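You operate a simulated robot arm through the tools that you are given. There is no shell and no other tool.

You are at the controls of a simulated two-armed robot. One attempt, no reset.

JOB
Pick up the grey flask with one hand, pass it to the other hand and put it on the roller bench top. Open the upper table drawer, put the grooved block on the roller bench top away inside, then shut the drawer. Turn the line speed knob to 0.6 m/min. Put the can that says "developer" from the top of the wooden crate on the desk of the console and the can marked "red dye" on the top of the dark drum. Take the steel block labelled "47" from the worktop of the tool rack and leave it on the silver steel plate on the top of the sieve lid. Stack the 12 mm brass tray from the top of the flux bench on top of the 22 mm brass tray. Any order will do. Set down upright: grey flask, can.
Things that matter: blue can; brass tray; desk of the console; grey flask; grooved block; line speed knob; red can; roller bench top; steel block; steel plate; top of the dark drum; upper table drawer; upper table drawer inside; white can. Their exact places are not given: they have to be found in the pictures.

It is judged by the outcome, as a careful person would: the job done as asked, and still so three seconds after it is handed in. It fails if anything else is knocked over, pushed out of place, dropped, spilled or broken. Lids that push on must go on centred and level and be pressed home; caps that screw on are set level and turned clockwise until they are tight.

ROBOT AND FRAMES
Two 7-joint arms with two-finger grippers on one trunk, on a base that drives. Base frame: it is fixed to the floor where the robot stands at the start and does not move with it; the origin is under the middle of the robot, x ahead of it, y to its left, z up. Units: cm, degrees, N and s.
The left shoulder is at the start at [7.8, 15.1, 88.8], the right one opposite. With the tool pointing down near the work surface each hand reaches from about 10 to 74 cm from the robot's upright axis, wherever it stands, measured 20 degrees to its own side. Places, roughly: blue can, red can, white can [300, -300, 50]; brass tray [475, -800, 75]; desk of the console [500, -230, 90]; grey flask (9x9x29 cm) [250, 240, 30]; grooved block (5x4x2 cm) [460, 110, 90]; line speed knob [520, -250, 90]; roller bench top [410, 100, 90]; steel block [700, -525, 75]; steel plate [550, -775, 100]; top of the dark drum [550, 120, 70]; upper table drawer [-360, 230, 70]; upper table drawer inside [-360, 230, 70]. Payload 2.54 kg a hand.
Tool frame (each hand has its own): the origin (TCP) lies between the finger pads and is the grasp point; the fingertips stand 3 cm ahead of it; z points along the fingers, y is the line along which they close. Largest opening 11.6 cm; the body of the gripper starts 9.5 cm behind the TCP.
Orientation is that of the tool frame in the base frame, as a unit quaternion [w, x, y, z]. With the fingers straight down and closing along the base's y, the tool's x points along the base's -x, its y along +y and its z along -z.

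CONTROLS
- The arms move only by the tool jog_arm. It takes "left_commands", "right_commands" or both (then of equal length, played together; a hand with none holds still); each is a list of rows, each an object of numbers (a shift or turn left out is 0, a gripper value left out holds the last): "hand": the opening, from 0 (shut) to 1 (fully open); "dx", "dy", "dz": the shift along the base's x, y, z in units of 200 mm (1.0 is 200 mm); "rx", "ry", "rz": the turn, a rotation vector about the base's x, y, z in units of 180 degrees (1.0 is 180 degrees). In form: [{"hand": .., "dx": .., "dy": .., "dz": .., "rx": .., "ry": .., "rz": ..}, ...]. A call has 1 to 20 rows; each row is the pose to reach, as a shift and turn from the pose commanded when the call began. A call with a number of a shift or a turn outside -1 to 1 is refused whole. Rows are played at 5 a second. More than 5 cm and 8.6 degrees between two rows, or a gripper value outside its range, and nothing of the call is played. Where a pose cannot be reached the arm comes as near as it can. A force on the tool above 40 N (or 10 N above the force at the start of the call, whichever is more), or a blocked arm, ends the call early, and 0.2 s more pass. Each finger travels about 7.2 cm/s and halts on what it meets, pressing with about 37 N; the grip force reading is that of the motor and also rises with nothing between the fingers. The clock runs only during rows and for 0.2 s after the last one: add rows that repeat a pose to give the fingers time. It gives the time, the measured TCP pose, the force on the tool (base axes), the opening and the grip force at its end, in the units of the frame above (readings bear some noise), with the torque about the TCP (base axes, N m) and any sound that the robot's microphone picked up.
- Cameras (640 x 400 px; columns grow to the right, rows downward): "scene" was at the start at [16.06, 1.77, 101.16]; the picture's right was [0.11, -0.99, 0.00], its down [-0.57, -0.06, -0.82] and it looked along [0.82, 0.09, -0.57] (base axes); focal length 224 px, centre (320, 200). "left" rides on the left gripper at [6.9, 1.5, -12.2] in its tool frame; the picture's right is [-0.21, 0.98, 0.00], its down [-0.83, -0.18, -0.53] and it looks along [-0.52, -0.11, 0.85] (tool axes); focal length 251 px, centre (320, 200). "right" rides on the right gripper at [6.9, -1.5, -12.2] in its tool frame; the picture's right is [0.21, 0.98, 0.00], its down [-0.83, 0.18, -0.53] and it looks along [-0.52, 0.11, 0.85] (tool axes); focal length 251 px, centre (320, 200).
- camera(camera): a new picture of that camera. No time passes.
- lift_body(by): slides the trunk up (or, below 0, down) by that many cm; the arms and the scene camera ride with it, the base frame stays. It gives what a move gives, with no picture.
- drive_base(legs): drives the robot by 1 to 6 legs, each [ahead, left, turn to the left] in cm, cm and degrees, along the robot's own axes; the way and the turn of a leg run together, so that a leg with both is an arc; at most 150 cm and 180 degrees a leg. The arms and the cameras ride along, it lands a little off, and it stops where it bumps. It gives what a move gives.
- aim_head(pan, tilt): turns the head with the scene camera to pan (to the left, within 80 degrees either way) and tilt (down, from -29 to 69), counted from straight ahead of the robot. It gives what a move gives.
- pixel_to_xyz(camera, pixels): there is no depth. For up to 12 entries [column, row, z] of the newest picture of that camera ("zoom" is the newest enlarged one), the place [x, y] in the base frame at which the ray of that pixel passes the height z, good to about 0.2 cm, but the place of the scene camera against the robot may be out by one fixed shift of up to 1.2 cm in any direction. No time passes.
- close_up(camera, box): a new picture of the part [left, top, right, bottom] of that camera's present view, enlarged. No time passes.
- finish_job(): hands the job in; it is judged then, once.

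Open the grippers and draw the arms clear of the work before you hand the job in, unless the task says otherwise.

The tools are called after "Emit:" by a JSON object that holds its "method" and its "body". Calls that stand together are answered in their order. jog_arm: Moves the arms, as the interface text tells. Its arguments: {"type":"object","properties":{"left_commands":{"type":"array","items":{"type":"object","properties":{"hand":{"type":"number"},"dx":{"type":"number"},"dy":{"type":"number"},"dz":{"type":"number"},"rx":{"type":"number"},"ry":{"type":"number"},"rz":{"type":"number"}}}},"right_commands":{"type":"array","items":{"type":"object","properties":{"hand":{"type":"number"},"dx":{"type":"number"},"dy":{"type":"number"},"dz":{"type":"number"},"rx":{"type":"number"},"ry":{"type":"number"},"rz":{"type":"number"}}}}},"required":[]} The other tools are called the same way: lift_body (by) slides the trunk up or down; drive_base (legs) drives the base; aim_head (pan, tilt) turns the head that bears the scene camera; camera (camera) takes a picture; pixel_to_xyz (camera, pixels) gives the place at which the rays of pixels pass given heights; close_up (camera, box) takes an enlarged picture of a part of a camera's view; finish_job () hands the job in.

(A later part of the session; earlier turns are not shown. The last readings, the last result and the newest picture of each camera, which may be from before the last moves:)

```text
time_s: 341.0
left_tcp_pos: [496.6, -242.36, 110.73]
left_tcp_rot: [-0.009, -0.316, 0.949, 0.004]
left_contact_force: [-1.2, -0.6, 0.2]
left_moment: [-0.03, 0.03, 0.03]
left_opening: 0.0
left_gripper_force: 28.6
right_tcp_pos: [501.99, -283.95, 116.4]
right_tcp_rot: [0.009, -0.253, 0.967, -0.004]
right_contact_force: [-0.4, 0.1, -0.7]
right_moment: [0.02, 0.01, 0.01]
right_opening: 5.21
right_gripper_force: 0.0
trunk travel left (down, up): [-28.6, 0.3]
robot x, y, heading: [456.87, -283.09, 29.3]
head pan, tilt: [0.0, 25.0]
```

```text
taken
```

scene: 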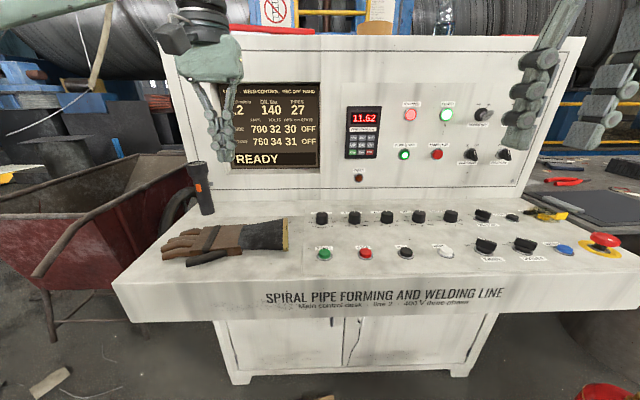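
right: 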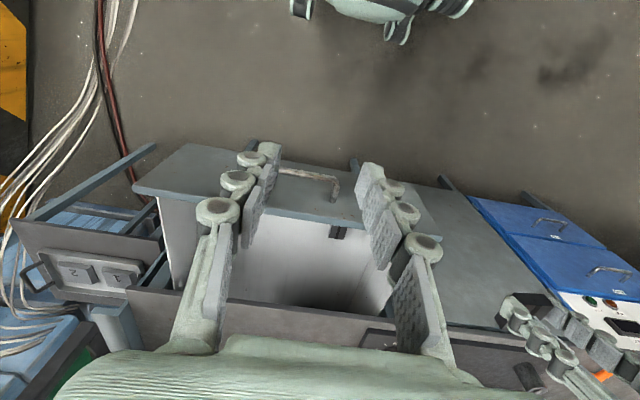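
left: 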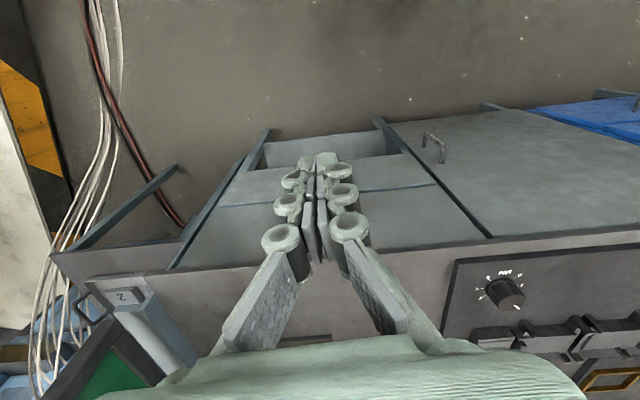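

The console desk shows two rows of knobs and buttons. I zoom to read the labels.

Emit:
{"method": "close_up", "body": {"camera": "scene", "box": [300, 190, 460, 280]}}

Emit:
{"method": "close_up", "body": {"camera": "scene", "box": [420, 190, 640, 300]}}

Emit:
{"method": "close_up", "body": {"camera": "scene", "box": [330, 80, 540, 200]}}

```text
4.00 times, centred on (380, 235) of scene
```

zoom: 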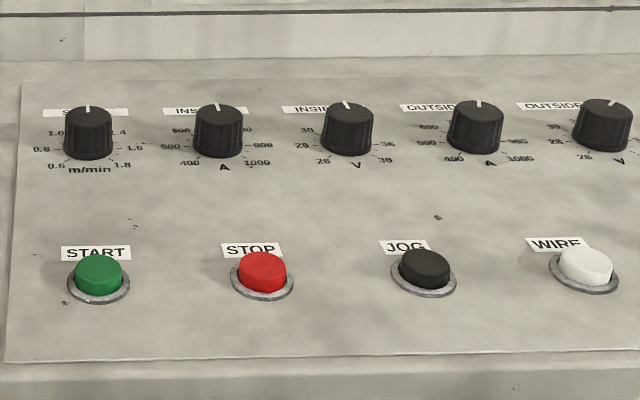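

```text
2.91 times, centred on (530, 245) of scene
```

zoom: 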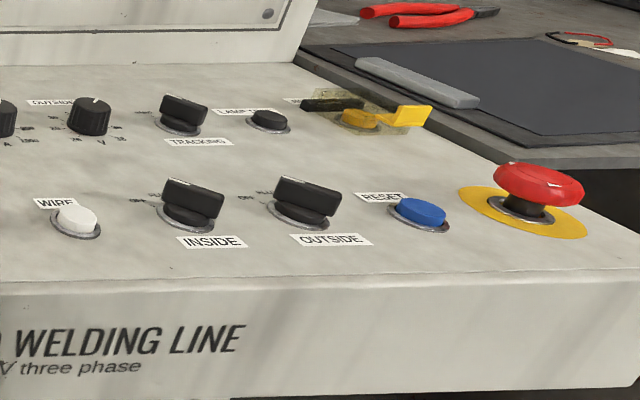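

```text
3.05 times, centred on (435, 140) of scene
```

zoom: 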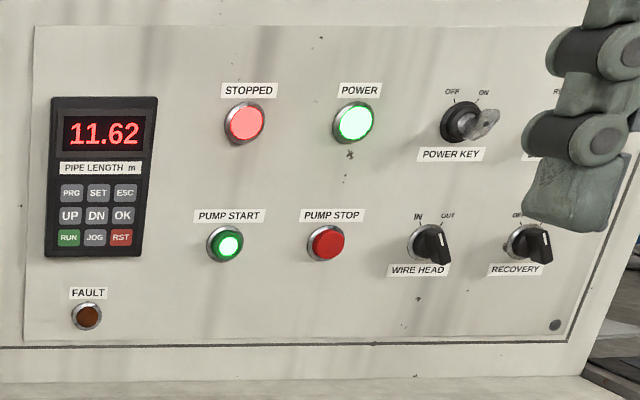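

The leftmost knob (m/min, scale 0.6…1.8) is the line speed knob; its pointer is now at the top, 1.2. I take the left wrist view to locate it.

Emit:
{"method": "camera", "body": {"camera": "left"}}

Emit:
{"method": "pixel_to_xyz", "body": {"camera": "scene", "pixels": [[322, 222, 88], [322, 222, 92], [213, 318, 85], [112, 282, 85], [640, 280, 85]]}}

```text
taken
```

left: 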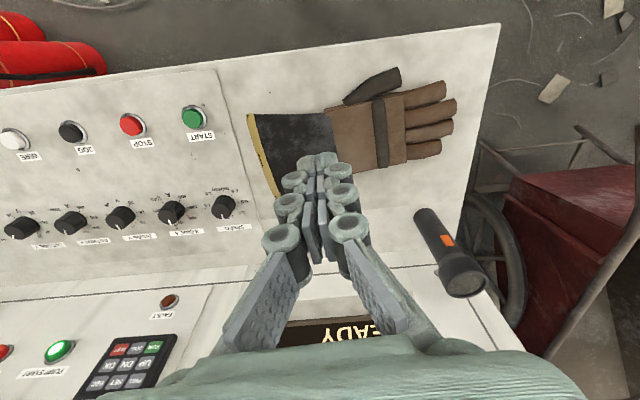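

```text
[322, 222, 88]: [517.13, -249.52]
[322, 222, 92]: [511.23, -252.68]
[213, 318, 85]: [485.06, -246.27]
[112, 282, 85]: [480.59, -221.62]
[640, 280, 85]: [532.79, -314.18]
```

The knob is near (515,-250). I shift the base 14 cm right and 5 cm ahead so that the left hand has it in comfortable reach.

Emit:
{"method": "drive_base", "body": {"legs": [[5, -14, 0]]}}

Emit:
{"method": "camera", "body": {"camera": "left"}}

```text
time_s: 342.9
left_tcp_pos: [507.64, -251.88, 110.7]
left_tcp_rot: [-0.008, -0.317, 0.948, 0.004]
left_contact_force: [-1.5, -0.8, 0.1]
left_moment: [0.02, 0.03, -0.01]
left_opening: 0.01
left_gripper_force: 28.5
right_tcp_pos: [512.99, -293.69, 116.51]
right_tcp_rot: [0.009, -0.253, 0.967, -0.003]
right_contact_force: [-0.3, 1.1, -0.6]
right_moment: [0.01, 0.0, 0.03]
right_opening: 5.22
right_gripper_force: 0.0
trunk travel left (down, up): [-28.6, 0.3]
robot x, y, heading: [467.88, -292.77, 29.1]
head pan, tilt: [0.0, 25.0]
```

```text
taken
```

left: 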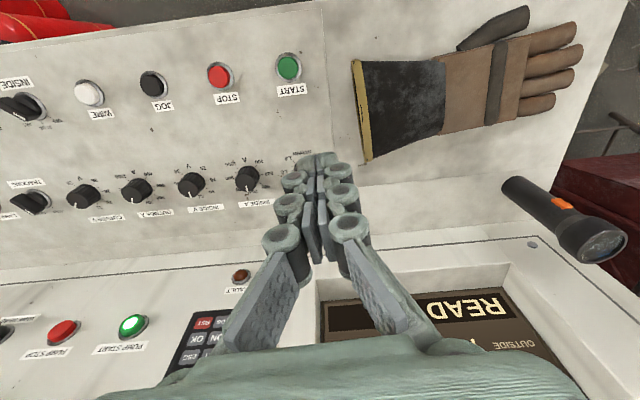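

The speed knob is now just behind the closed fingers; I open the left hand wide to see it.

Emit:
{"method": "jog_arm", "body": {"left_commands": [{"hand": 0.4}, {"hand": 0.8}, {"hand": 0.85}, {"hand": 0.85}]}}

Emit:
{"method": "close_up", "body": {"camera": "left", "box": [200, 40, 420, 240]}}

```text
time_s: 343.9
left_tcp_pos: [507.67, -251.89, 110.7]
left_tcp_rot: [-0.009, -0.315, 0.949, 0.005]
left_contact_force: [0.5, -1.1, 0.1]
left_moment: [-0.06, -0.01, 0.04]
left_opening: 9.87
left_gripper_force: 0.1
right_tcp_pos: [512.99, -293.66, 116.43]
right_tcp_rot: [0.01, -0.252, 0.968, -0.003]
right_contact_force: [0.0, 0.4, -0.1]
right_moment: [0.01, -0.02, -0.03]
right_opening: 5.25
right_gripper_force: 0.1
trunk travel left (down, up): [-28.6, 0.3]
robot x, y, heading: [468.08, -292.7, 29.2]
head pan, tilt: [0.0, 25.0]
```

```text
2.00 times, centred on (310, 140) of left
```

zoom: 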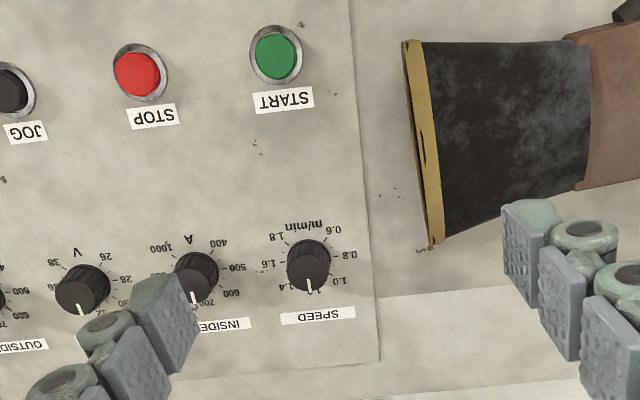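

The SPEED knob is at zoom (308,262): 0.6 is at its lower-left as an operator sees it, 1.2 at top where the pointer is. I compute its place for several heights, then lower for a second view.

Emit:
{"method": "pixel_to_xyz", "body": {"camera": "zoom", "pixels": [[308, 258, 86], [308, 258, 89], [308, 258, 92], [308, 258, 95]]}}

Emit:
{"method": "jog_arm", "body": {"left_commands": [{"dz": -0.15}, {"dz": -0.3}, {"dz": -0.35}]}}

Emit:
{"method": "close_up", "body": {"camera": "left", "box": [200, 40, 420, 240]}}

```text
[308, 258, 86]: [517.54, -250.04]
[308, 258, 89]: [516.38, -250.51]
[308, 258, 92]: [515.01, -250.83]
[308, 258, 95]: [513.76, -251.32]
```

```text
time_s: 344.7
left_tcp_pos: [507.76, -251.83, 103.67]
left_tcp_rot: [-0.008, -0.316, 0.949, 0.004]
left_contact_force: [-0.5, 0.5, 0.6]
left_moment: [0.02, 0.02, -0.01]
left_opening: 9.88
left_gripper_force: 0.1
right_tcp_pos: [513.01, -293.78, 116.42]
right_tcp_rot: [0.009, -0.253, 0.967, -0.003]
right_contact_force: [-0.2, 0.1, 0.3]
right_moment: [0.0, 0.02, -0.04]
right_opening: 5.24
right_gripper_force: 0.1
trunk travel left (down, up): [-28.6, 0.3]
robot x, y, heading: [467.97, -292.62, 29.5]
head pan, tilt: [0.0, 25.0]
```

```text
2.00 times, centred on (310, 140) of left
```

zoom: 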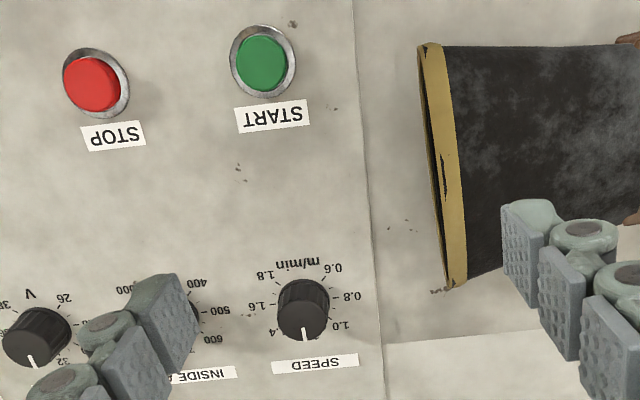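

The knob's top is now at about zoom (302,318).

Emit:
{"method": "pixel_to_xyz", "body": {"camera": "zoom", "pixels": [[302, 316, 86], [302, 316, 89], [302, 316, 92], [302, 316, 95]]}}

```text
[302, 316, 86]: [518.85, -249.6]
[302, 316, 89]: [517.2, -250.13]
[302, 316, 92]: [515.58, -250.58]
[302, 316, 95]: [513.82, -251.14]
```

The two views agree at z≈95: knob top at (513.8,-251.2,95). I bring the hand above it at z 101 with a 6 cm opening.

Emit:
{"method": "jog_arm", "body": {"left_commands": [{"dx": 0.1, "dy": 0.01, "hand": 0.5}, {"dx": 0.2, "dy": 0.02, "hand": 0.45}, {"dx": 0.305, "dy": 0.03, "dz": -0.08}, {"dx": 0.305, "dy": 0.03, "dz": -0.13}]}}

Emit:
{"method": "camera", "body": {"camera": "left"}}

```text
time_s: 345.7
left_tcp_pos: [511.54, -250.57, 101.11]
left_tcp_rot: [-0.009, -0.316, 0.949, 0.004]
left_contact_force: [1.0, 0.2, 0.0]
left_moment: [0.04, -0.02, 0.01]
left_opening: 5.22
left_gripper_force: 0.1
left hand out of reach, approached as far as the arm can: row 2, 3, 4
right_tcp_pos: [513.1, -293.71, 116.56]
right_tcp_rot: [0.009, -0.253, 0.968, -0.003]
right_contact_force: [0.5, 0.1, -0.4]
right_moment: [0.02, 0.01, -0.04]
right_opening: 5.21
right_gripper_force: 0.0
trunk travel left (down, up): [-28.6, 0.3]
robot x, y, heading: [468.07, -292.67, 29.2]
head pan, tilt: [0.0, 25.0]
```

```text
taken
```

left: 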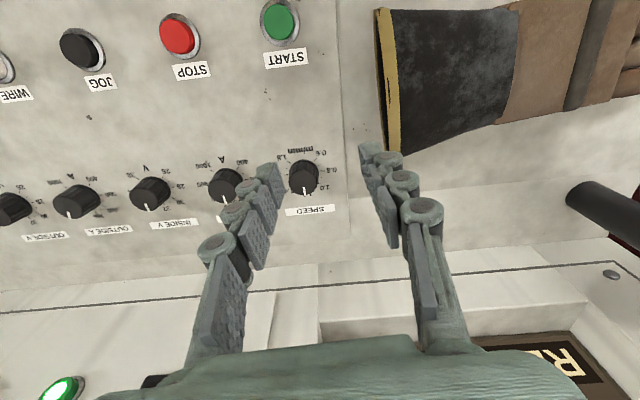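

At its reach limit (2.3 cm short); I drive 3 cm ahead.

Emit:
{"method": "drive_base", "body": {"legs": [[3, 0, 0]]}}

Emit:
{"method": "camera", "body": {"camera": "left"}}

```text
time_s: 346.6
left_tcp_pos: [514.24, -249.3, 101.0]
left_tcp_rot: [-0.009, -0.315, 0.949, 0.004]
left_contact_force: [1.0, 0.8, -1.3]
left_moment: [-0.01, 0.05, -0.01]
left_opening: 5.23
left_gripper_force: 0.1
right_tcp_pos: [515.68, -292.22, 116.44]
right_tcp_rot: [0.008, -0.253, 0.967, -0.003]
right_contact_force: [0.1, 0.5, 0.4]
right_moment: [-0.02, 0.02, -0.02]
right_opening: 5.2
right_gripper_force: 0.1
trunk travel left (down, up): [-28.6, 0.3]
robot x, y, heading: [470.65, -291.26, 29.1]
head pan, tilt: [0.0, 25.0]
```

```text
taken
```

left: 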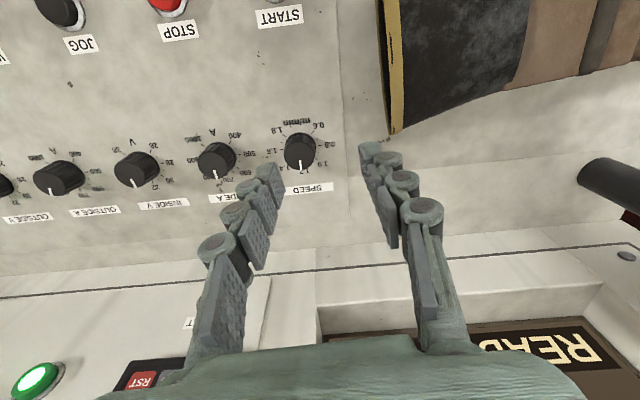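

I compute the knob again from this view.

Emit:
{"method": "close_up", "body": {"camera": "left", "box": [240, 90, 370, 210]}}

Emit:
{"method": "pixel_to_xyz", "body": {"camera": "left", "pixels": [[300, 145, 94], [300, 145, 95], [300, 145, 96]]}}

```text
3.33 times, centred on (305, 150) of left
```

zoom: 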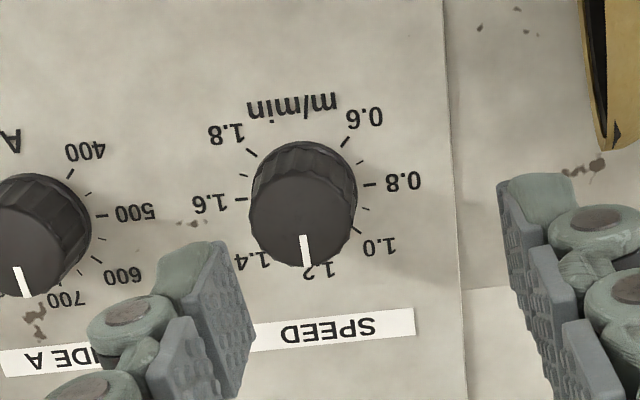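

```text
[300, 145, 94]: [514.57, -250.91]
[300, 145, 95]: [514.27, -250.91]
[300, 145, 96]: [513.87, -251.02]
```

The knob is centred at (514.2,-250.95); the scale is 45 degrees per 0.2, so 0.6 needs 135 degrees counter-clockwise. I centre over it and pre-turn the hand clockwise 35 degrees.

Emit:
{"method": "jog_arm", "body": {"left_commands": [{"dy": -0.04, "rz": -0.04}, {"dy": -0.082, "rz": -0.08}, {"dy": -0.082, "rz": -0.12}, {"dy": -0.082, "rz": -0.16}, {"dy": -0.082, "rz": -0.195}]}}

Emit:
{"method": "camera", "body": {"camera": "left"}}

```text
time_s: 347.8
left_tcp_pos: [513.23, -250.61, 101.53]
left_tcp_rot: [-0.008, -0.014, 1.0, 0.007]
left_contact_force: [-0.2, 0.3, 0.5]
left_moment: [0.02, -0.01, 0.03]
left_opening: 5.22
left_gripper_force: 0.1
left hand out of reach, approached as far as the arm can: row 2, 3, 4, 5
right_tcp_pos: [515.68, -292.16, 116.5]
right_tcp_rot: [0.009, -0.254, 0.967, -0.003]
right_contact_force: [-0.5, 0.0, 0.3]
right_moment: [-0.01, -0.01, 0.0]
right_opening: 5.22
right_gripper_force: 0.0
trunk travel left (down, up): [-28.6, 0.3]
robot x, y, heading: [470.7, -291.14, 29.3]
head pan, tilt: [0.0, 25.0]
```

```text
taken
```

left: 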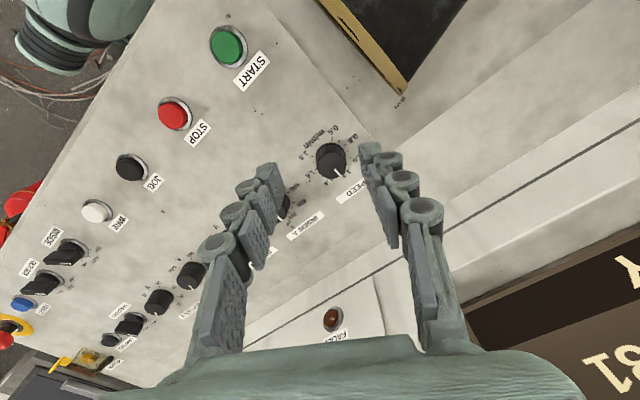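

I drive 1.5 cm ahead and 1 cm right to restore reach.

Emit:
{"method": "drive_base", "body": {"legs": [[2.5, -1, 0]]}}

Emit:
{"method": "camera", "body": {"camera": "left"}}

```text
time_s: 348.6
left_tcp_pos: [515.89, -250.35, 101.52]
left_tcp_rot: [-0.008, -0.014, 1.0, 0.006]
left_contact_force: [0.1, 0.1, 0.1]
left_moment: [-0.03, 0.07, -0.01]
left_opening: 5.21
left_gripper_force: 0.0
right_tcp_pos: [518.31, -291.87, 116.47]
right_tcp_rot: [0.008, -0.253, 0.967, -0.003]
right_contact_force: [-0.1, 0.1, -1.5]
right_moment: [0.02, 0.03, -0.01]
right_opening: 5.22
right_gripper_force: 0.1
trunk travel left (down, up): [-28.6, 0.3]
robot x, y, heading: [473.21, -291.04, 29.1]
head pan, tilt: [0.0, 25.0]
```

```text
taken
```

left: 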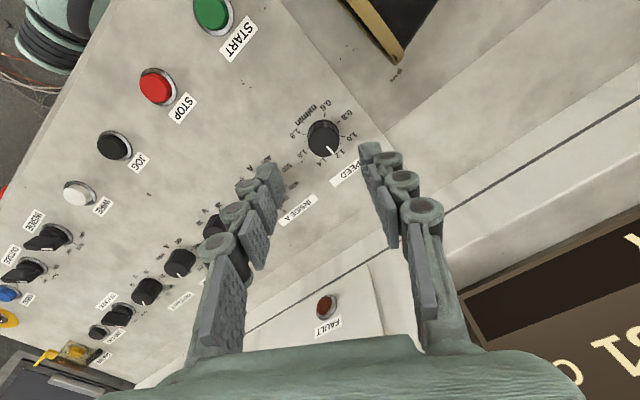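

I verify the knob's place and then move down onto it.

Emit:
{"method": "pixel_to_xyz", "body": {"camera": "left", "pixels": [[324, 133, 95], [324, 133, 94]]}}

Emit:
{"method": "jog_arm", "body": {"left_commands": [{"dx": -0.05, "dy": -0.02}, {"dx": -0.085, "dy": -0.03}, {"dx": -0.085, "dy": -0.03, "dz": -0.08}, {"dx": -0.085, "dy": -0.03, "dz": -0.12}]}}

Emit:
{"method": "camera", "body": {"camera": "left"}}

```text
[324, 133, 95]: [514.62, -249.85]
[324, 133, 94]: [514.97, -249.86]
```

```text
time_s: 349.6
left_tcp_pos: [514.28, -250.97, 99.17]
left_tcp_rot: [-0.007, -0.015, 1.0, 0.005]
left_contact_force: [0.1, -0.3, -0.5]
left_moment: [0.03, 0.01, 0.01]
left_opening: 5.23
left_gripper_force: 0.0
right_tcp_pos: [518.25, -291.88, 116.55]
right_tcp_rot: [0.008, -0.253, 0.967, -0.003]
right_contact_force: [-0.7, 0.8, -0.6]
right_moment: [-0.03, 0.01, -0.02]
right_opening: 5.22
right_gripper_force: 0.0
trunk travel left (down, up): [-28.6, 0.3]
robot x, y, heading: [473.29, -291.06, 29.2]
head pan, tilt: [0.0, 25.0]
```

```text
taken
```

left: 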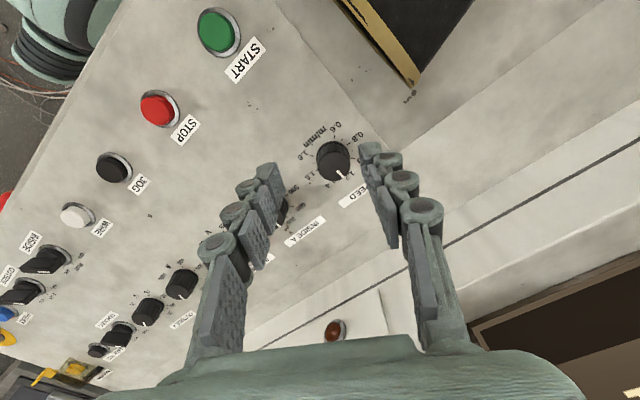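

Emit:
{"method": "pixel_to_xyz", "body": {"camera": "left", "pixels": [[333, 155, 95], [333, 155, 94], [333, 155, 96]]}}

Emit:
{"method": "close_up", "body": {"camera": "left", "box": [260, 100, 400, 210]}}

```text
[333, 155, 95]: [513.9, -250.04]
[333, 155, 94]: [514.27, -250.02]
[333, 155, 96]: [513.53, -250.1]
```

```text
3.64 times, centred on (330, 155) of left
```

zoom: 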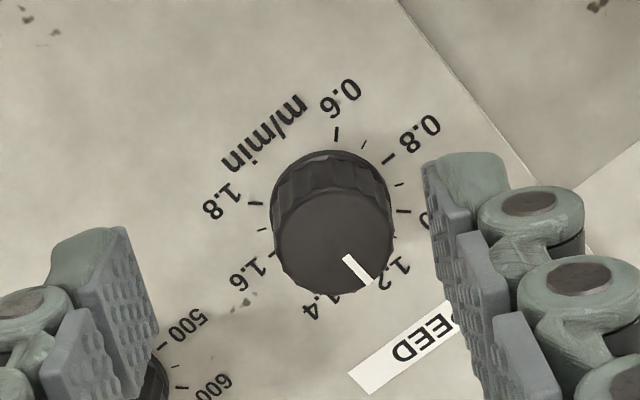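

The knob is at (513.9,-250.05), 0.9 cm toward the right finger in view. I correct and descend to z 96.8.

Emit:
{"method": "jog_arm", "body": {"left_commands": [{"dx": -0.018, "dy": 0.045}, {"dx": -0.018, "dy": 0.045, "dz": -0.05}, {"dx": -0.018, "dy": 0.045, "dz": -0.1}, {"dx": -0.018, "dy": 0.045, "dz": -0.12}]}}

Emit:
{"method": "close_up", "body": {"camera": "left", "box": [240, 100, 420, 240]}}

```text
time_s: 350.6
left_tcp_pos: [513.77, -249.97, 96.87]
left_tcp_rot: [-0.007, -0.016, 1.0, 0.007]
left_contact_force: [0.3, 0.1, 0.6]
left_moment: [-0.04, -0.02, -0.01]
left_opening: 5.21
left_gripper_force: 0.1
right_tcp_pos: [518.28, -292.0, 116.54]
right_tcp_rot: [0.009, -0.253, 0.967, -0.003]
right_contact_force: [-0.3, 0.4, 0.3]
right_moment: [-0.01, -0.02, 0.0]
right_opening: 5.2
right_gripper_force: 0.0
trunk travel left (down, up): [-28.6, 0.3]
robot x, y, heading: [473.25, -291.16, 29.1]
head pan, tilt: [0.0, 25.0]
```

```text
2.86 times, centred on (330, 170) of left
```

zoom: 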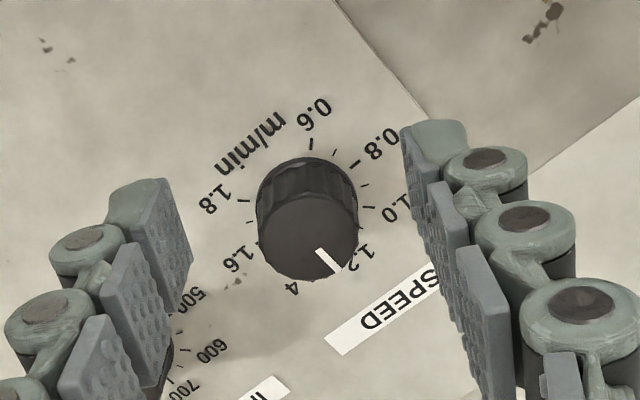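

Well centred. I lower a further 0.6 cm and close on the knob.

Emit:
{"method": "jog_arm", "body": {"left_commands": [{"dz": -0.02}, {"dz": -0.03}, {"dz": -0.03, "hand": 0.3}, {"dz": -0.03, "hand": 0.2}, {"dz": -0.03, "hand": 0.15}, {"dz": -0.03, "hand": 0.15}, {"dz": -0.03, "hand": 0.15}]}}

Emit:
{"method": "close_up", "body": {"camera": "left", "box": [240, 100, 420, 240]}}

```text
time_s: 352.2
left_tcp_pos: [513.86, -250.05, 96.17]
left_tcp_rot: [-0.007, -0.015, 1.0, 0.007]
left_contact_force: [-0.1, -0.4, 0.6]
left_moment: [0.0, 0.01, -0.04]
left_opening: 1.73
left_gripper_force: 0.1
right_tcp_pos: [518.26, -291.88, 116.4]
right_tcp_rot: [0.009, -0.253, 0.967, -0.003]
right_contact_force: [-0.4, -1.0, -0.3]
right_moment: [-0.02, -0.01, 0.0]
right_opening: 5.19
right_gripper_force: 0.0
trunk travel left (down, up): [-28.6, 0.3]
robot x, y, heading: [473.52, -291.13, 29.1]
head pan, tilt: [0.0, 25.0]
```

```text
2.86 times, centred on (330, 170) of left
```

zoom: 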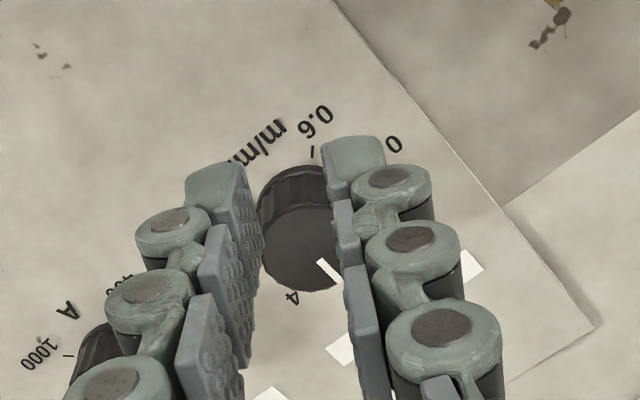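

No grip yet at 1.7 cm; the knob is smaller. I close further.

Emit:
{"method": "jog_arm", "body": {"left_commands": [{"hand": 0.1}, {"hand": 0.05}, {"hand": 0.0}, {"hand": 0.0}]}}

Emit:
{"method": "close_up", "body": {"camera": "left", "box": [240, 100, 420, 240]}}

```text
time_s: 353.2
left_tcp_pos: [513.78, -250.15, 96.2]
left_tcp_rot: [-0.007, -0.015, 1.0, 0.007]
left_contact_force: [0.0, 0.0, 0.2]
left_moment: [0.0, 0.01, 0.04]
left_opening: 0.0
left_gripper_force: 28.9
right_tcp_pos: [518.23, -291.93, 116.52]
right_tcp_rot: [0.008, -0.253, 0.967, -0.003]
right_contact_force: [-0.3, 0.4, 0.0]
right_moment: [-0.02, -0.01, -0.01]
right_opening: 5.24
right_gripper_force: 0.0
trunk travel left (down, up): [-28.6, 0.3]
robot x, y, heading: [473.42, -290.94, 29.2]
head pan, tilt: [0.0, 25.0]
```

```text
2.86 times, centred on (330, 170) of left
```

zoom: 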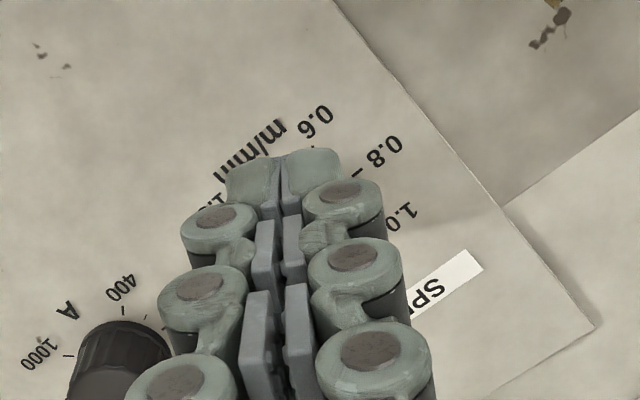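

The fingers closed above the knob, so the knob is lower than thought. I open again and look.

Emit:
{"method": "jog_arm", "body": {"left_commands": [{"hand": 0.2, "dz": 0.05}, {"hand": 0.45, "dz": 0.08}, {"hand": 0.5, "dz": 0.08}, {"hand": 0.5, "dz": 0.08}]}}

Emit:
{"method": "camera", "body": {"camera": "left"}}

Emit:
{"method": "close_up", "body": {"camera": "scene", "box": [200, 150, 420, 290]}}

```text
time_s: 354.2
left_tcp_pos: [513.86, -250.15, 97.72]
left_tcp_rot: [-0.006, -0.015, 1.0, 0.006]
left_contact_force: [0.1, 0.2, -0.1]
left_moment: [-0.02, 0.01, 0.0]
left_opening: 5.78
left_gripper_force: 0.0
right_tcp_pos: [518.25, -291.95, 116.53]
right_tcp_rot: [0.009, -0.252, 0.968, -0.002]
right_contact_force: [0.1, -0.4, -0.4]
right_moment: [0.03, -0.01, 0.01]
right_opening: 5.2
right_gripper_force: 0.1
trunk travel left (down, up): [-28.6, 0.3]
robot x, y, heading: [473.01, -290.97, 29.4]
head pan, tilt: [0.0, 25.0]
```

```text
taken
```

left: 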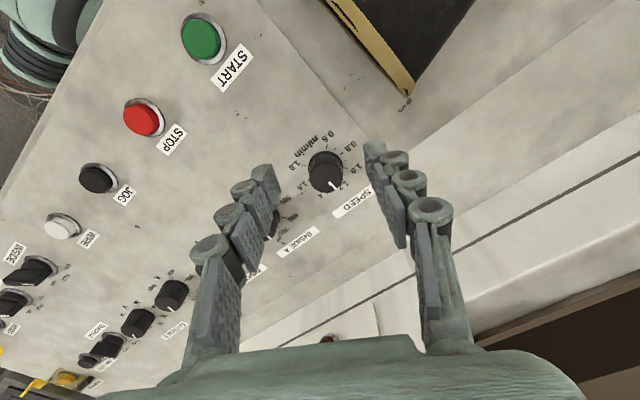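

```text
2.86 times, centred on (310, 220) of scene
```

zoom: 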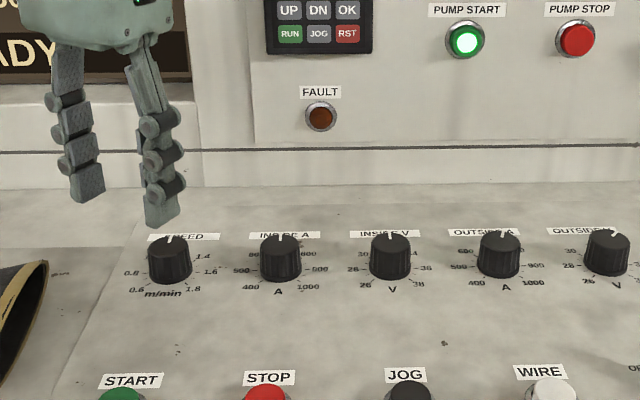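

I calibrate the scene view with the known fingertip midpoint, zoom (122,212), and compare with the knob's top (170,238).

Emit:
{"method": "pixel_to_xyz", "body": {"camera": "zoom", "pixels": [[122, 212, 94.7], [170, 240, 94], [170, 240, 92], [170, 240, 90], [170, 240, 88], [168, 278, 86], [168, 278, 88], [168, 278, 90]]}}

Emit:
{"method": "pixel_to_xyz", "body": {"camera": "left", "pixels": [[326, 165, 94], [326, 165, 92], [326, 165, 90], [326, 165, 88], [326, 165, 86]]}}

```text
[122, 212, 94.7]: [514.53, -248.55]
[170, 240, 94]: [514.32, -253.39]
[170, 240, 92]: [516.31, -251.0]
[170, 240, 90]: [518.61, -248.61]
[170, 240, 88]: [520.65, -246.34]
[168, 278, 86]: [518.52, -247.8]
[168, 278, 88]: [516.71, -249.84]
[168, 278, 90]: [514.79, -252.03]
```

```text
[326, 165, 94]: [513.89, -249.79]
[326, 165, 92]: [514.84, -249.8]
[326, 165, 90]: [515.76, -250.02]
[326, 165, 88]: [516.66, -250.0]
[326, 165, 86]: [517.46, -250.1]
```

The knob's top is near z 90.5, at (515.6,-250.0). I move to that and lower to z 94.5, then look.

Emit:
{"method": "jog_arm", "body": {"left_commands": [{"dx": 0.04, "dy": 0.005}, {"dx": 0.08, "dy": 0.01, "dz": -0.05}, {"dx": 0.08, "dy": 0.01, "dz": -0.11}, {"dx": 0.08, "dy": 0.01, "dz": -0.16}]}}

Emit:
{"method": "camera", "body": {"camera": "left"}}

Emit:
{"method": "close_up", "body": {"camera": "scene", "box": [200, 150, 420, 290]}}

```text
time_s: 355.2
left_tcp_pos: [515.34, -249.75, 94.49]
left_tcp_rot: [-0.007, -0.015, 1.0, 0.007]
left_contact_force: [-0.5, -0.2, 0.1]
left_moment: [-0.01, 0.02, -0.01]
left_opening: 5.83
left_gripper_force: 0.0
right_tcp_pos: [518.26, -291.92, 116.44]
right_tcp_rot: [0.009, -0.252, 0.968, -0.003]
right_contact_force: [0.8, 0.6, -1.0]
right_moment: [0.0, 0.01, 0.0]
right_opening: 5.22
right_gripper_force: 0.1
trunk travel left (down, up): [-28.6, 0.3]
robot x, y, heading: [473.42, -290.93, 29.3]
head pan, tilt: [0.0, 25.0]
```

```text
taken
```

left: 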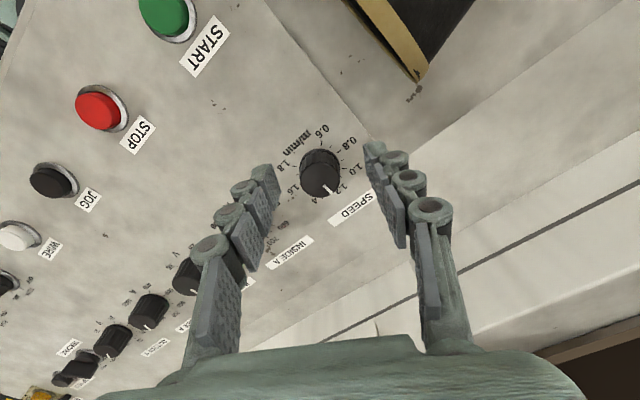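

```text
2.86 times, centred on (310, 220) of scene
```

zoom: 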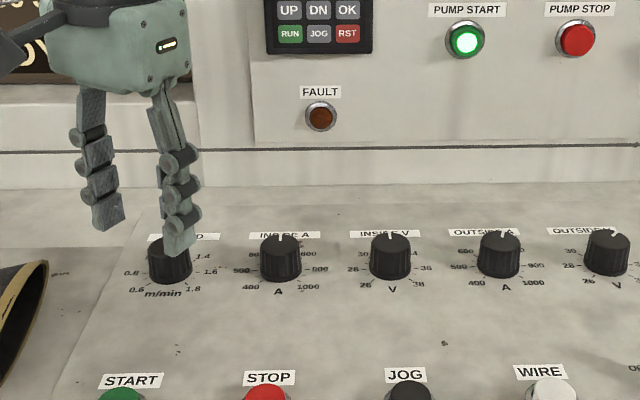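

Emit:
{"method": "pixel_to_xyz", "body": {"camera": "left", "pixels": [[320, 166, 92], [320, 166, 90], [320, 166, 88], [320, 166, 86]]}}

```text
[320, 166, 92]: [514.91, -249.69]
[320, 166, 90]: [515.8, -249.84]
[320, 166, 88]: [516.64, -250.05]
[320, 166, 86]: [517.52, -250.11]
```

Estimates now put the knob top near z 89, x≈516.3. I lower to z 92 while shifting 0.9 cm forward and look again.

Emit:
{"method": "jog_arm", "body": {"left_commands": [{"dx": 0.03, "dy": -0.005, "dz": -0.04}, {"dx": 0.045, "dy": -0.005, "dz": -0.08}, {"dx": 0.045, "dy": -0.005, "dz": -0.12}]}}

Emit:
{"method": "camera", "body": {"camera": "left"}}

Emit:
{"method": "close_up", "body": {"camera": "scene", "box": [200, 150, 420, 290]}}

```text
time_s: 356.0
left_tcp_pos: [516.22, -249.96, 92.22]
left_tcp_rot: [-0.006, -0.015, 1.0, 0.007]
left_contact_force: [0.5, -0.3, -0.1]
left_moment: [0.02, 0.02, 0.02]
left_opening: 5.79
left_gripper_force: 0.2
right_tcp_pos: [518.34, -292.01, 116.54]
right_tcp_rot: [0.008, -0.253, 0.967, -0.003]
right_contact_force: [-0.8, -0.9, -0.3]
right_moment: [0.02, 0.01, -0.01]
right_opening: 5.22
right_gripper_force: 0.1
trunk travel left (down, up): [-28.6, 0.3]
robot x, y, heading: [473.65, -290.95, 29.4]
head pan, tilt: [0.0, 25.0]
```

```text
taken
```

left: 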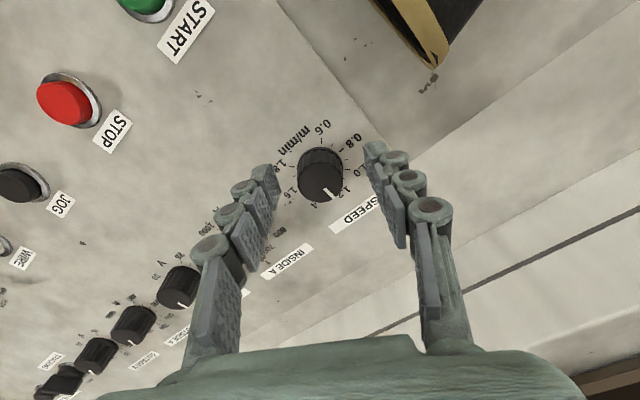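

```text
2.86 times, centred on (310, 220) of scene
```

zoom: 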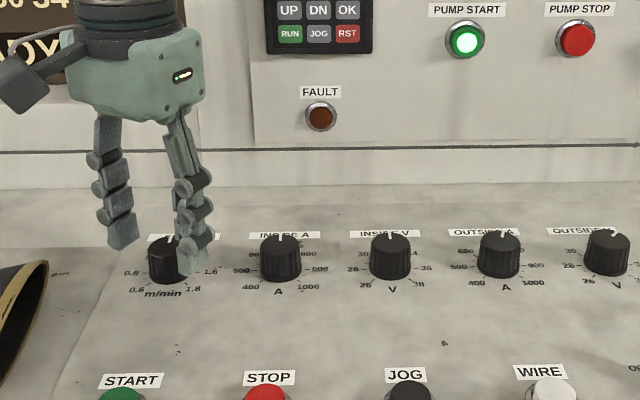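

The fingertips straddle the knob now. I lower 1 cm more and close.

Emit:
{"method": "jog_arm", "body": {"left_commands": [{"dz": -0.03, "dx": 0.01}, {"dz": -0.05, "dx": 0.015}, {"dz": -0.05, "dx": 0.015, "hand": 0.35}, {"dz": -0.05, "dx": 0.015, "hand": 0.25}, {"dz": -0.05, "dx": 0.015, "hand": 0.15}, {"dz": -0.05, "dx": 0.015, "hand": 0.1}]}}

Emit:
{"method": "camera", "body": {"camera": "left"}}

Emit:
{"method": "close_up", "body": {"camera": "scene", "box": [200, 150, 420, 290]}}

```text
time_s: 357.4
left_tcp_pos: [516.63, -250.12, 91.24]
left_tcp_rot: [-0.007, -0.014, 1.0, 0.006]
left_contact_force: [0.6, -11.6, -0.9]
left_moment: [-0.51, -0.24, -0.08]
left_opening: 3.18
left_gripper_force: 44.6
right_tcp_pos: [518.18, -291.99, 116.51]
right_tcp_rot: [0.009, -0.253, 0.967, -0.003]
right_contact_force: [0.2, 0.0, -0.4]
right_moment: [0.0, -0.01, 0.02]
right_opening: 5.2
right_gripper_force: 0.0
trunk travel left (down, up): [-28.6, 0.3]
robot x, y, heading: [473.37, -290.61, 29.3]
head pan, tilt: [0.0, 25.0]
```

```text
taken
```

left: 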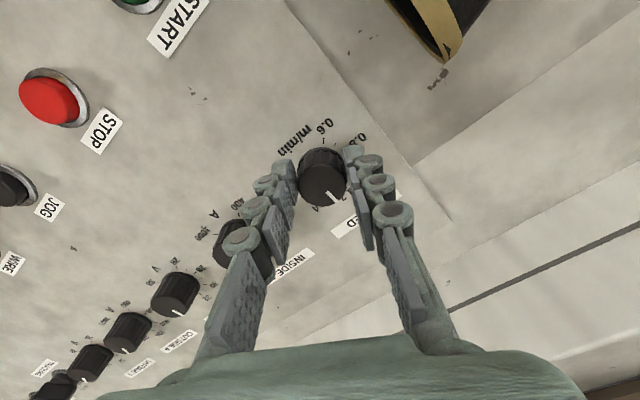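

```text
2.86 times, centred on (310, 220) of scene
```

zoom: 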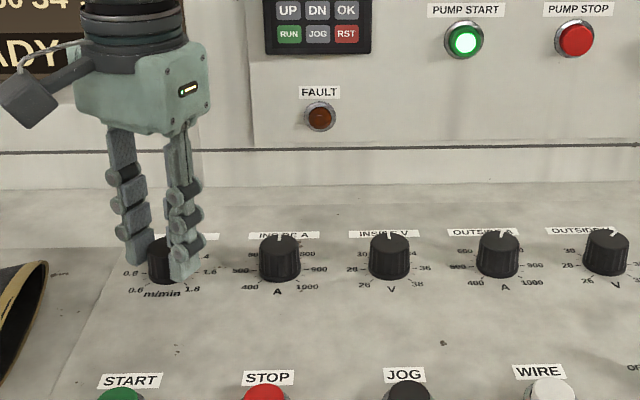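

The knob is gripped at 3.2 cm. I ease the side load and turn counter-clockwise 60 degrees.

Emit:
{"method": "jog_arm", "body": {"left_commands": [{"dy": -0.012}, {"dy": -0.012, "rz": 0.0417}, {"dy": -0.012, "rz": 0.0833}, {"dy": -0.012, "rz": 0.125}, {"dy": -0.012, "rz": 0.1667}, {"dy": -0.012, "rz": 0.2083}, {"dy": -0.012, "rz": 0.25}, {"dy": -0.012, "rz": 0.2917}, {"dy": -0.012, "rz": 0.333}]}}

Emit:
{"method": "camera", "body": {"camera": "left"}}

Emit:
{"method": "close_up", "body": {"camera": "scene", "box": [200, 150, 420, 290]}}

```text
time_s: 359.4
left_tcp_pos: [516.85, -250.41, 91.25]
left_tcp_rot: [-0.008, -0.512, 0.859, -0.001]
left_contact_force: [19.8, -21.6, 2.1]
left_moment: [-0.41, -0.6, -0.15]
left_opening: 3.19
left_gripper_force: 44.9
right_tcp_pos: [518.4, -292.19, 116.32]
right_tcp_rot: [0.008, -0.253, 0.968, -0.003]
right_contact_force: [-0.5, 0.0, 0.4]
right_moment: [0.02, 0.01, 0.04]
right_opening: 5.18
right_gripper_force: 0.0
trunk travel left (down, up): [-28.6, 0.3]
robot x, y, heading: [473.46, -290.78, 29.2]
head pan, tilt: [0.0, 25.0]
```

```text
taken
```

left: 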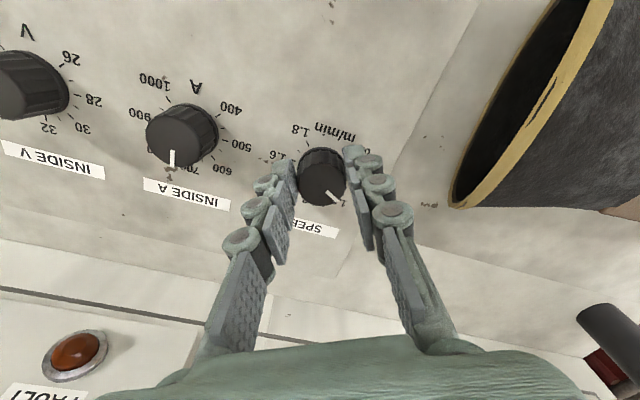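

```text
2.86 times, centred on (310, 220) of scene
```

zoom: 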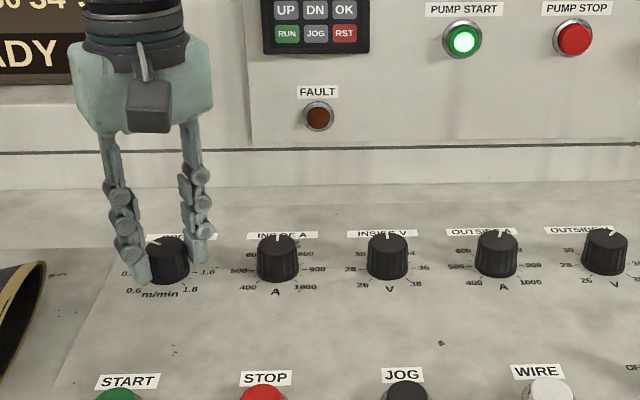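

The pointer turned about 60 degrees along with the hand (toward 1.0–0.8). I ease the side force and continue 37 degrees.

Emit:
{"method": "jog_arm", "body": {"left_commands": [{"dx": 0.012, "dy": -0.012}, {"dx": 0.014, "dy": -0.014, "rz": 0.0417}, {"dx": 0.014, "dy": -0.014, "rz": 0.0833}, {"dx": 0.014, "dy": -0.014, "rz": 0.125}, {"dx": 0.014, "dy": -0.014, "rz": 0.1667}, {"dx": 0.014, "dy": -0.014, "rz": 0.2083}]}}

Emit:
{"method": "camera", "body": {"camera": "left"}}

Emit:
{"method": "close_up", "body": {"camera": "scene", "box": [200, 150, 420, 290]}}

```text
time_s: 360.8
left_tcp_pos: [517.22, -250.44, 91.2]
left_tcp_rot: [0.007, 0.762, -0.648, 0.003]
left_contact_force: [28.7, -4.7, 6.7]
left_moment: [0.97, -0.64, -0.14]
left_opening: 3.19
left_gripper_force: 44.6
right_tcp_pos: [518.36, -292.05, 116.43]
right_tcp_rot: [0.008, -0.253, 0.967, -0.003]
right_contact_force: [0.6, 0.5, 0.1]
right_moment: [0.0, -0.01, 0.01]
right_opening: 5.25
right_gripper_force: 0.1
trunk travel left (down, up): [-28.6, 0.3]
robot x, y, heading: [473.03, -291.08, 29.2]
head pan, tilt: [0.0, 25.0]
```

```text
taken
```

left: 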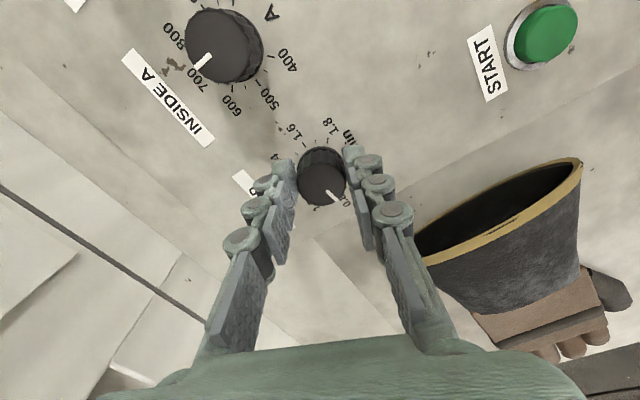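

```text
2.86 times, centred on (310, 220) of scene
```

zoom: 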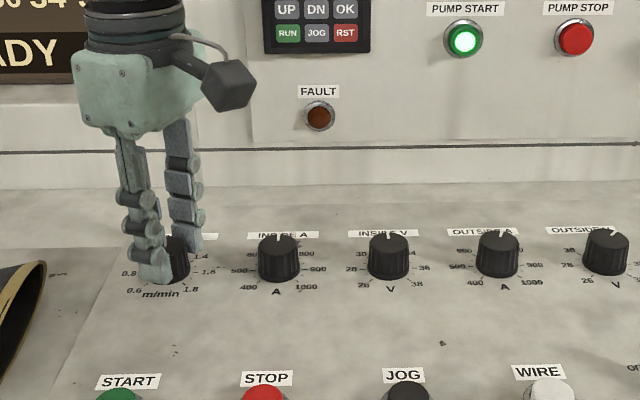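

About 97 degrees done, pointer near 0.8. I release to relieve the force and read the dial.

Emit:
{"method": "jog_arm", "body": {"left_commands": [{"hand": 0.4}, {"hand": 0.5}, {"hand": 0.5}, {"hand": 0.5, "dz": 0.15}, {"hand": 0.5, "dz": 0.3}]}}

Emit:
{"method": "close_up", "body": {"camera": "left", "box": [240, 90, 420, 240]}}

Emit:
{"method": "close_up", "body": {"camera": "scene", "box": [260, 190, 360, 260]}}

```text
time_s: 362.0
left_tcp_pos: [516.81, -250.56, 97.25]
left_tcp_rot: [0.011, 0.761, -0.648, -0.001]
left_contact_force: [0.6, 0.0, -1.0]
left_moment: [-0.01, 0.02, 0.02]
left_opening: 5.82
left_gripper_force: 0.0
right_tcp_pos: [518.22, -291.9, 116.45]
right_tcp_rot: [0.009, -0.254, 0.967, -0.003]
right_contact_force: [-0.1, -0.8, -0.7]
right_moment: [0.0, 0.01, -0.01]
right_opening: 5.25
right_gripper_force: 0.0
trunk travel left (down, up): [-28.6, 0.3]
robot x, y, heading: [473.25, -290.74, 29.4]
head pan, tilt: [0.0, 25.0]
```

```text
2.67 times, centred on (330, 165) of left
```

zoom: 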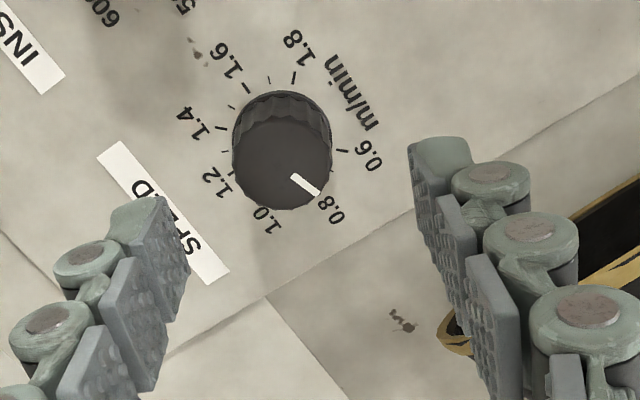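

```text
5.71 times, centred on (310, 225) of scene
```

zoom: 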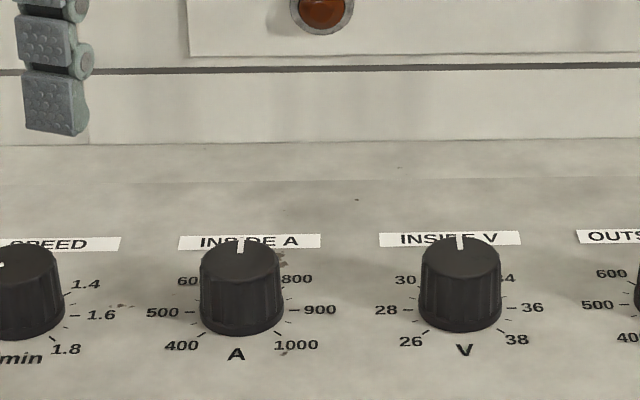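

The pointer stands at 0.8; 45 degrees remain. I turn the hand back 75 degrees above the knob.

Emit:
{"method": "jog_arm", "body": {"left_commands": [{"dx": 0.01, "rz": -0.0417}, {"dx": 0.02, "rz": -0.0833}, {"dx": 0.03, "rz": -0.125}, {"dx": 0.03, "rz": -0.1667}, {"dx": 0.03, "rz": -0.2083}, {"dx": 0.03, "rz": -0.25}, {"dx": 0.03, "rz": -0.2917}, {"dx": 0.03, "rz": -0.3333}, {"dx": 0.03, "rz": -0.375}, {"dx": 0.03, "rz": -0.4167}]}}

Emit:
{"method": "camera", "body": {"camera": "left"}}

Emit:
{"method": "close_up", "body": {"camera": "left", "box": [240, 90, 420, 240]}}

```text
time_s: 364.2
left_tcp_pos: [516.92, -250.3, 97.13]
left_tcp_rot: [-0.007, -0.208, 0.978, 0.004]
left_contact_force: [-0.3, 0.2, -0.1]
left_moment: [-0.02, 0.02, -0.01]
left_opening: 5.8
left_gripper_force: 0.0
left hand out of reach, approached as far as the arm can: row 3, 4, 5, 6, 7, 8, 9, 10
right_tcp_pos: [518.14, -291.84, 116.5]
right_tcp_rot: [0.01, -0.253, 0.967, -0.003]
right_contact_force: [-0.7, -0.6, 0.0]
right_moment: [0.01, 0.04, 0.0]
right_opening: 5.22
right_gripper_force: 0.0
trunk travel left (down, up): [-28.6, 0.3]
robot x, y, heading: [473.47, -290.83, 29.5]
head pan, tilt: [0.0, 25.0]
```

```text
taken
```

left: 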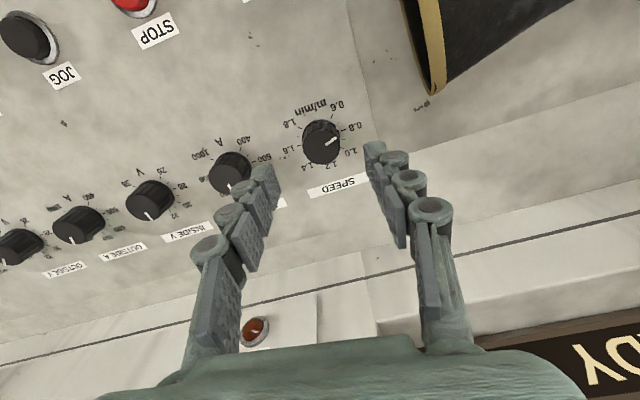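

```text
2.67 times, centred on (330, 165) of left
```

zoom: 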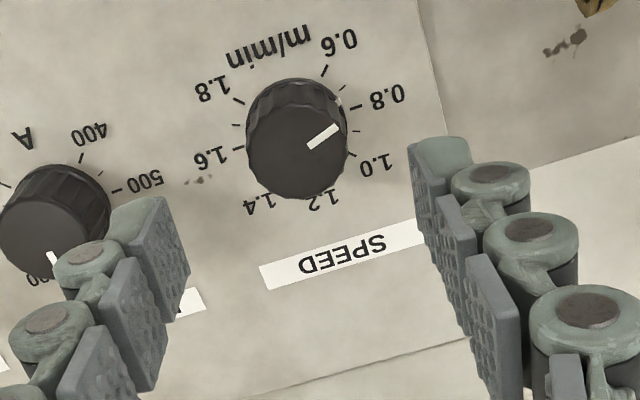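

The pointer reads 0.8 (very slightly past). I go down and regrip for the last 43 degrees.

Emit:
{"method": "jog_arm", "body": {"left_commands": [{"dz": -0.1}, {"dz": -0.2}, {"dz": -0.3}, {"dz": -0.3, "hand": 0.38}, {"dz": -0.3, "hand": 0.3}, {"dz": -0.3, "hand": 0.2}, {"dz": -0.3, "hand": 0.15}]}}

Emit:
{"method": "camera", "body": {"camera": "left"}}

```text
time_s: 365.8
left_tcp_pos: [517.09, -250.09, 91.04]
left_tcp_rot: [-0.008, -0.209, 0.978, 0.006]
left_contact_force: [-2.9, 5.0, 1.3]
left_moment: [0.21, 0.12, 0.0]
left_opening: 3.22
left_gripper_force: 44.9
right_tcp_pos: [518.05, -291.84, 116.43]
right_tcp_rot: [0.009, -0.252, 0.968, -0.004]
right_contact_force: [0.2, 0.0, 1.2]
right_moment: [0.0, -0.01, -0.01]
right_opening: 5.18
right_gripper_force: 0.0
trunk travel left (down, up): [-28.6, 0.3]
robot x, y, heading: [473.03, -290.86, 29.2]
head pan, tilt: [0.0, 25.0]
```

```text
taken
```

left: 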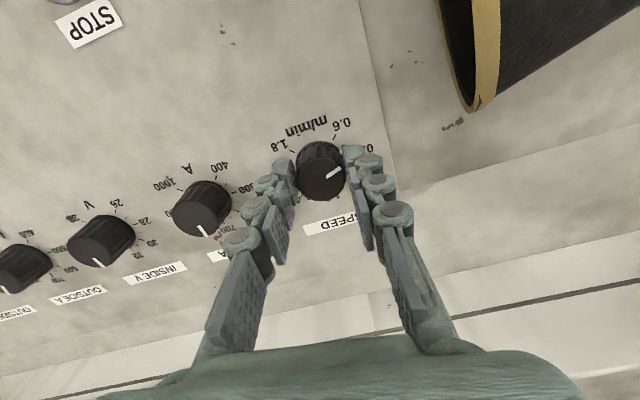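

Gripped evenly. I turn 43 degrees counter-clockwise.

Emit:
{"method": "jog_arm", "body": {"left_commands": [{"rz": 0.04}, {"rz": 0.08}, {"rz": 0.12}, {"rz": 0.16}, {"rz": 0.2}, {"rz": 0.239}, {"rz": 0.239}]}}

Emit:
{"method": "jog_arm", "body": {"left_commands": [{"hand": 0.4}, {"hand": 0.5}, {"hand": 0.5}, {"hand": 0.5, "dz": 0.15}, {"hand": 0.5, "dz": 0.3}, {"hand": 0.5, "dz": 0.45}]}}

Emit:
{"method": "close_up", "body": {"camera": "left", "box": [240, 70, 420, 220]}}

```text
time_s: 367.4
left_tcp_pos: [517.06, -250.44, 91.02]
left_tcp_rot: [-0.01, -0.552, 0.834, 0.001]
left_contact_force: [-3.9, -0.4, 4.2]
left_moment: [-0.12, -0.01, -0.72]
left_opening: 3.17
left_gripper_force: 44.9
right_tcp_pos: [518.26, -291.99, 116.55]
right_tcp_rot: [0.009, -0.253, 0.968, -0.003]
right_contact_force: [-0.5, -0.1, -0.3]
right_moment: [-0.01, 0.0, 0.02]
right_opening: 5.23
right_gripper_force: 0.0
trunk travel left (down, up): [-28.6, 0.3]
robot x, y, heading: [473.49, -291.06, 28.9]
head pan, tilt: [0.0, 25.0]
```

```text
time_s: 368.8
left_tcp_pos: [516.73, -250.09, 100.05]
left_tcp_rot: [-0.009, -0.553, 0.833, 0.001]
left_contact_force: [-0.1, 0.4, 0.0]
left_moment: [-0.04, -0.03, 0.0]
left_opening: 5.81
left_gripper_force: 0.1
left hand out of reach, approached as far as the arm can: row 6
right_tcp_pos: [518.31, -291.89, 116.51]
right_tcp_rot: [0.009, -0.253, 0.967, -0.003]
right_contact_force: [0.5, 0.3, -0.1]
right_moment: [0.02, -0.01, -0.03]
right_opening: 5.24
right_gripper_force: 0.1
trunk travel left (down, up): [-28.6, 0.3]
robot x, y, heading: [473.05, -290.81, 29.0]
head pan, tilt: [0.0, 25.0]
```

```text
2.67 times, centred on (330, 145) of left
```

zoom: 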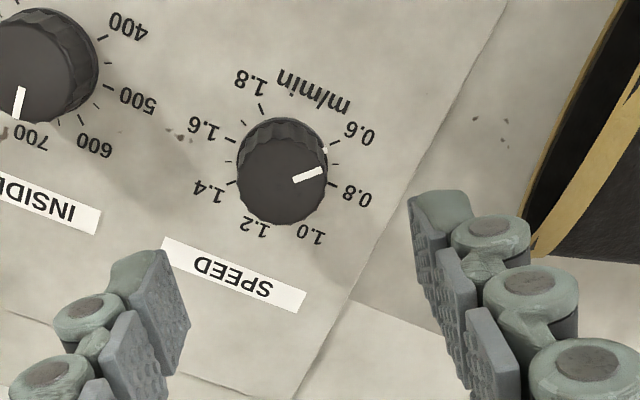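

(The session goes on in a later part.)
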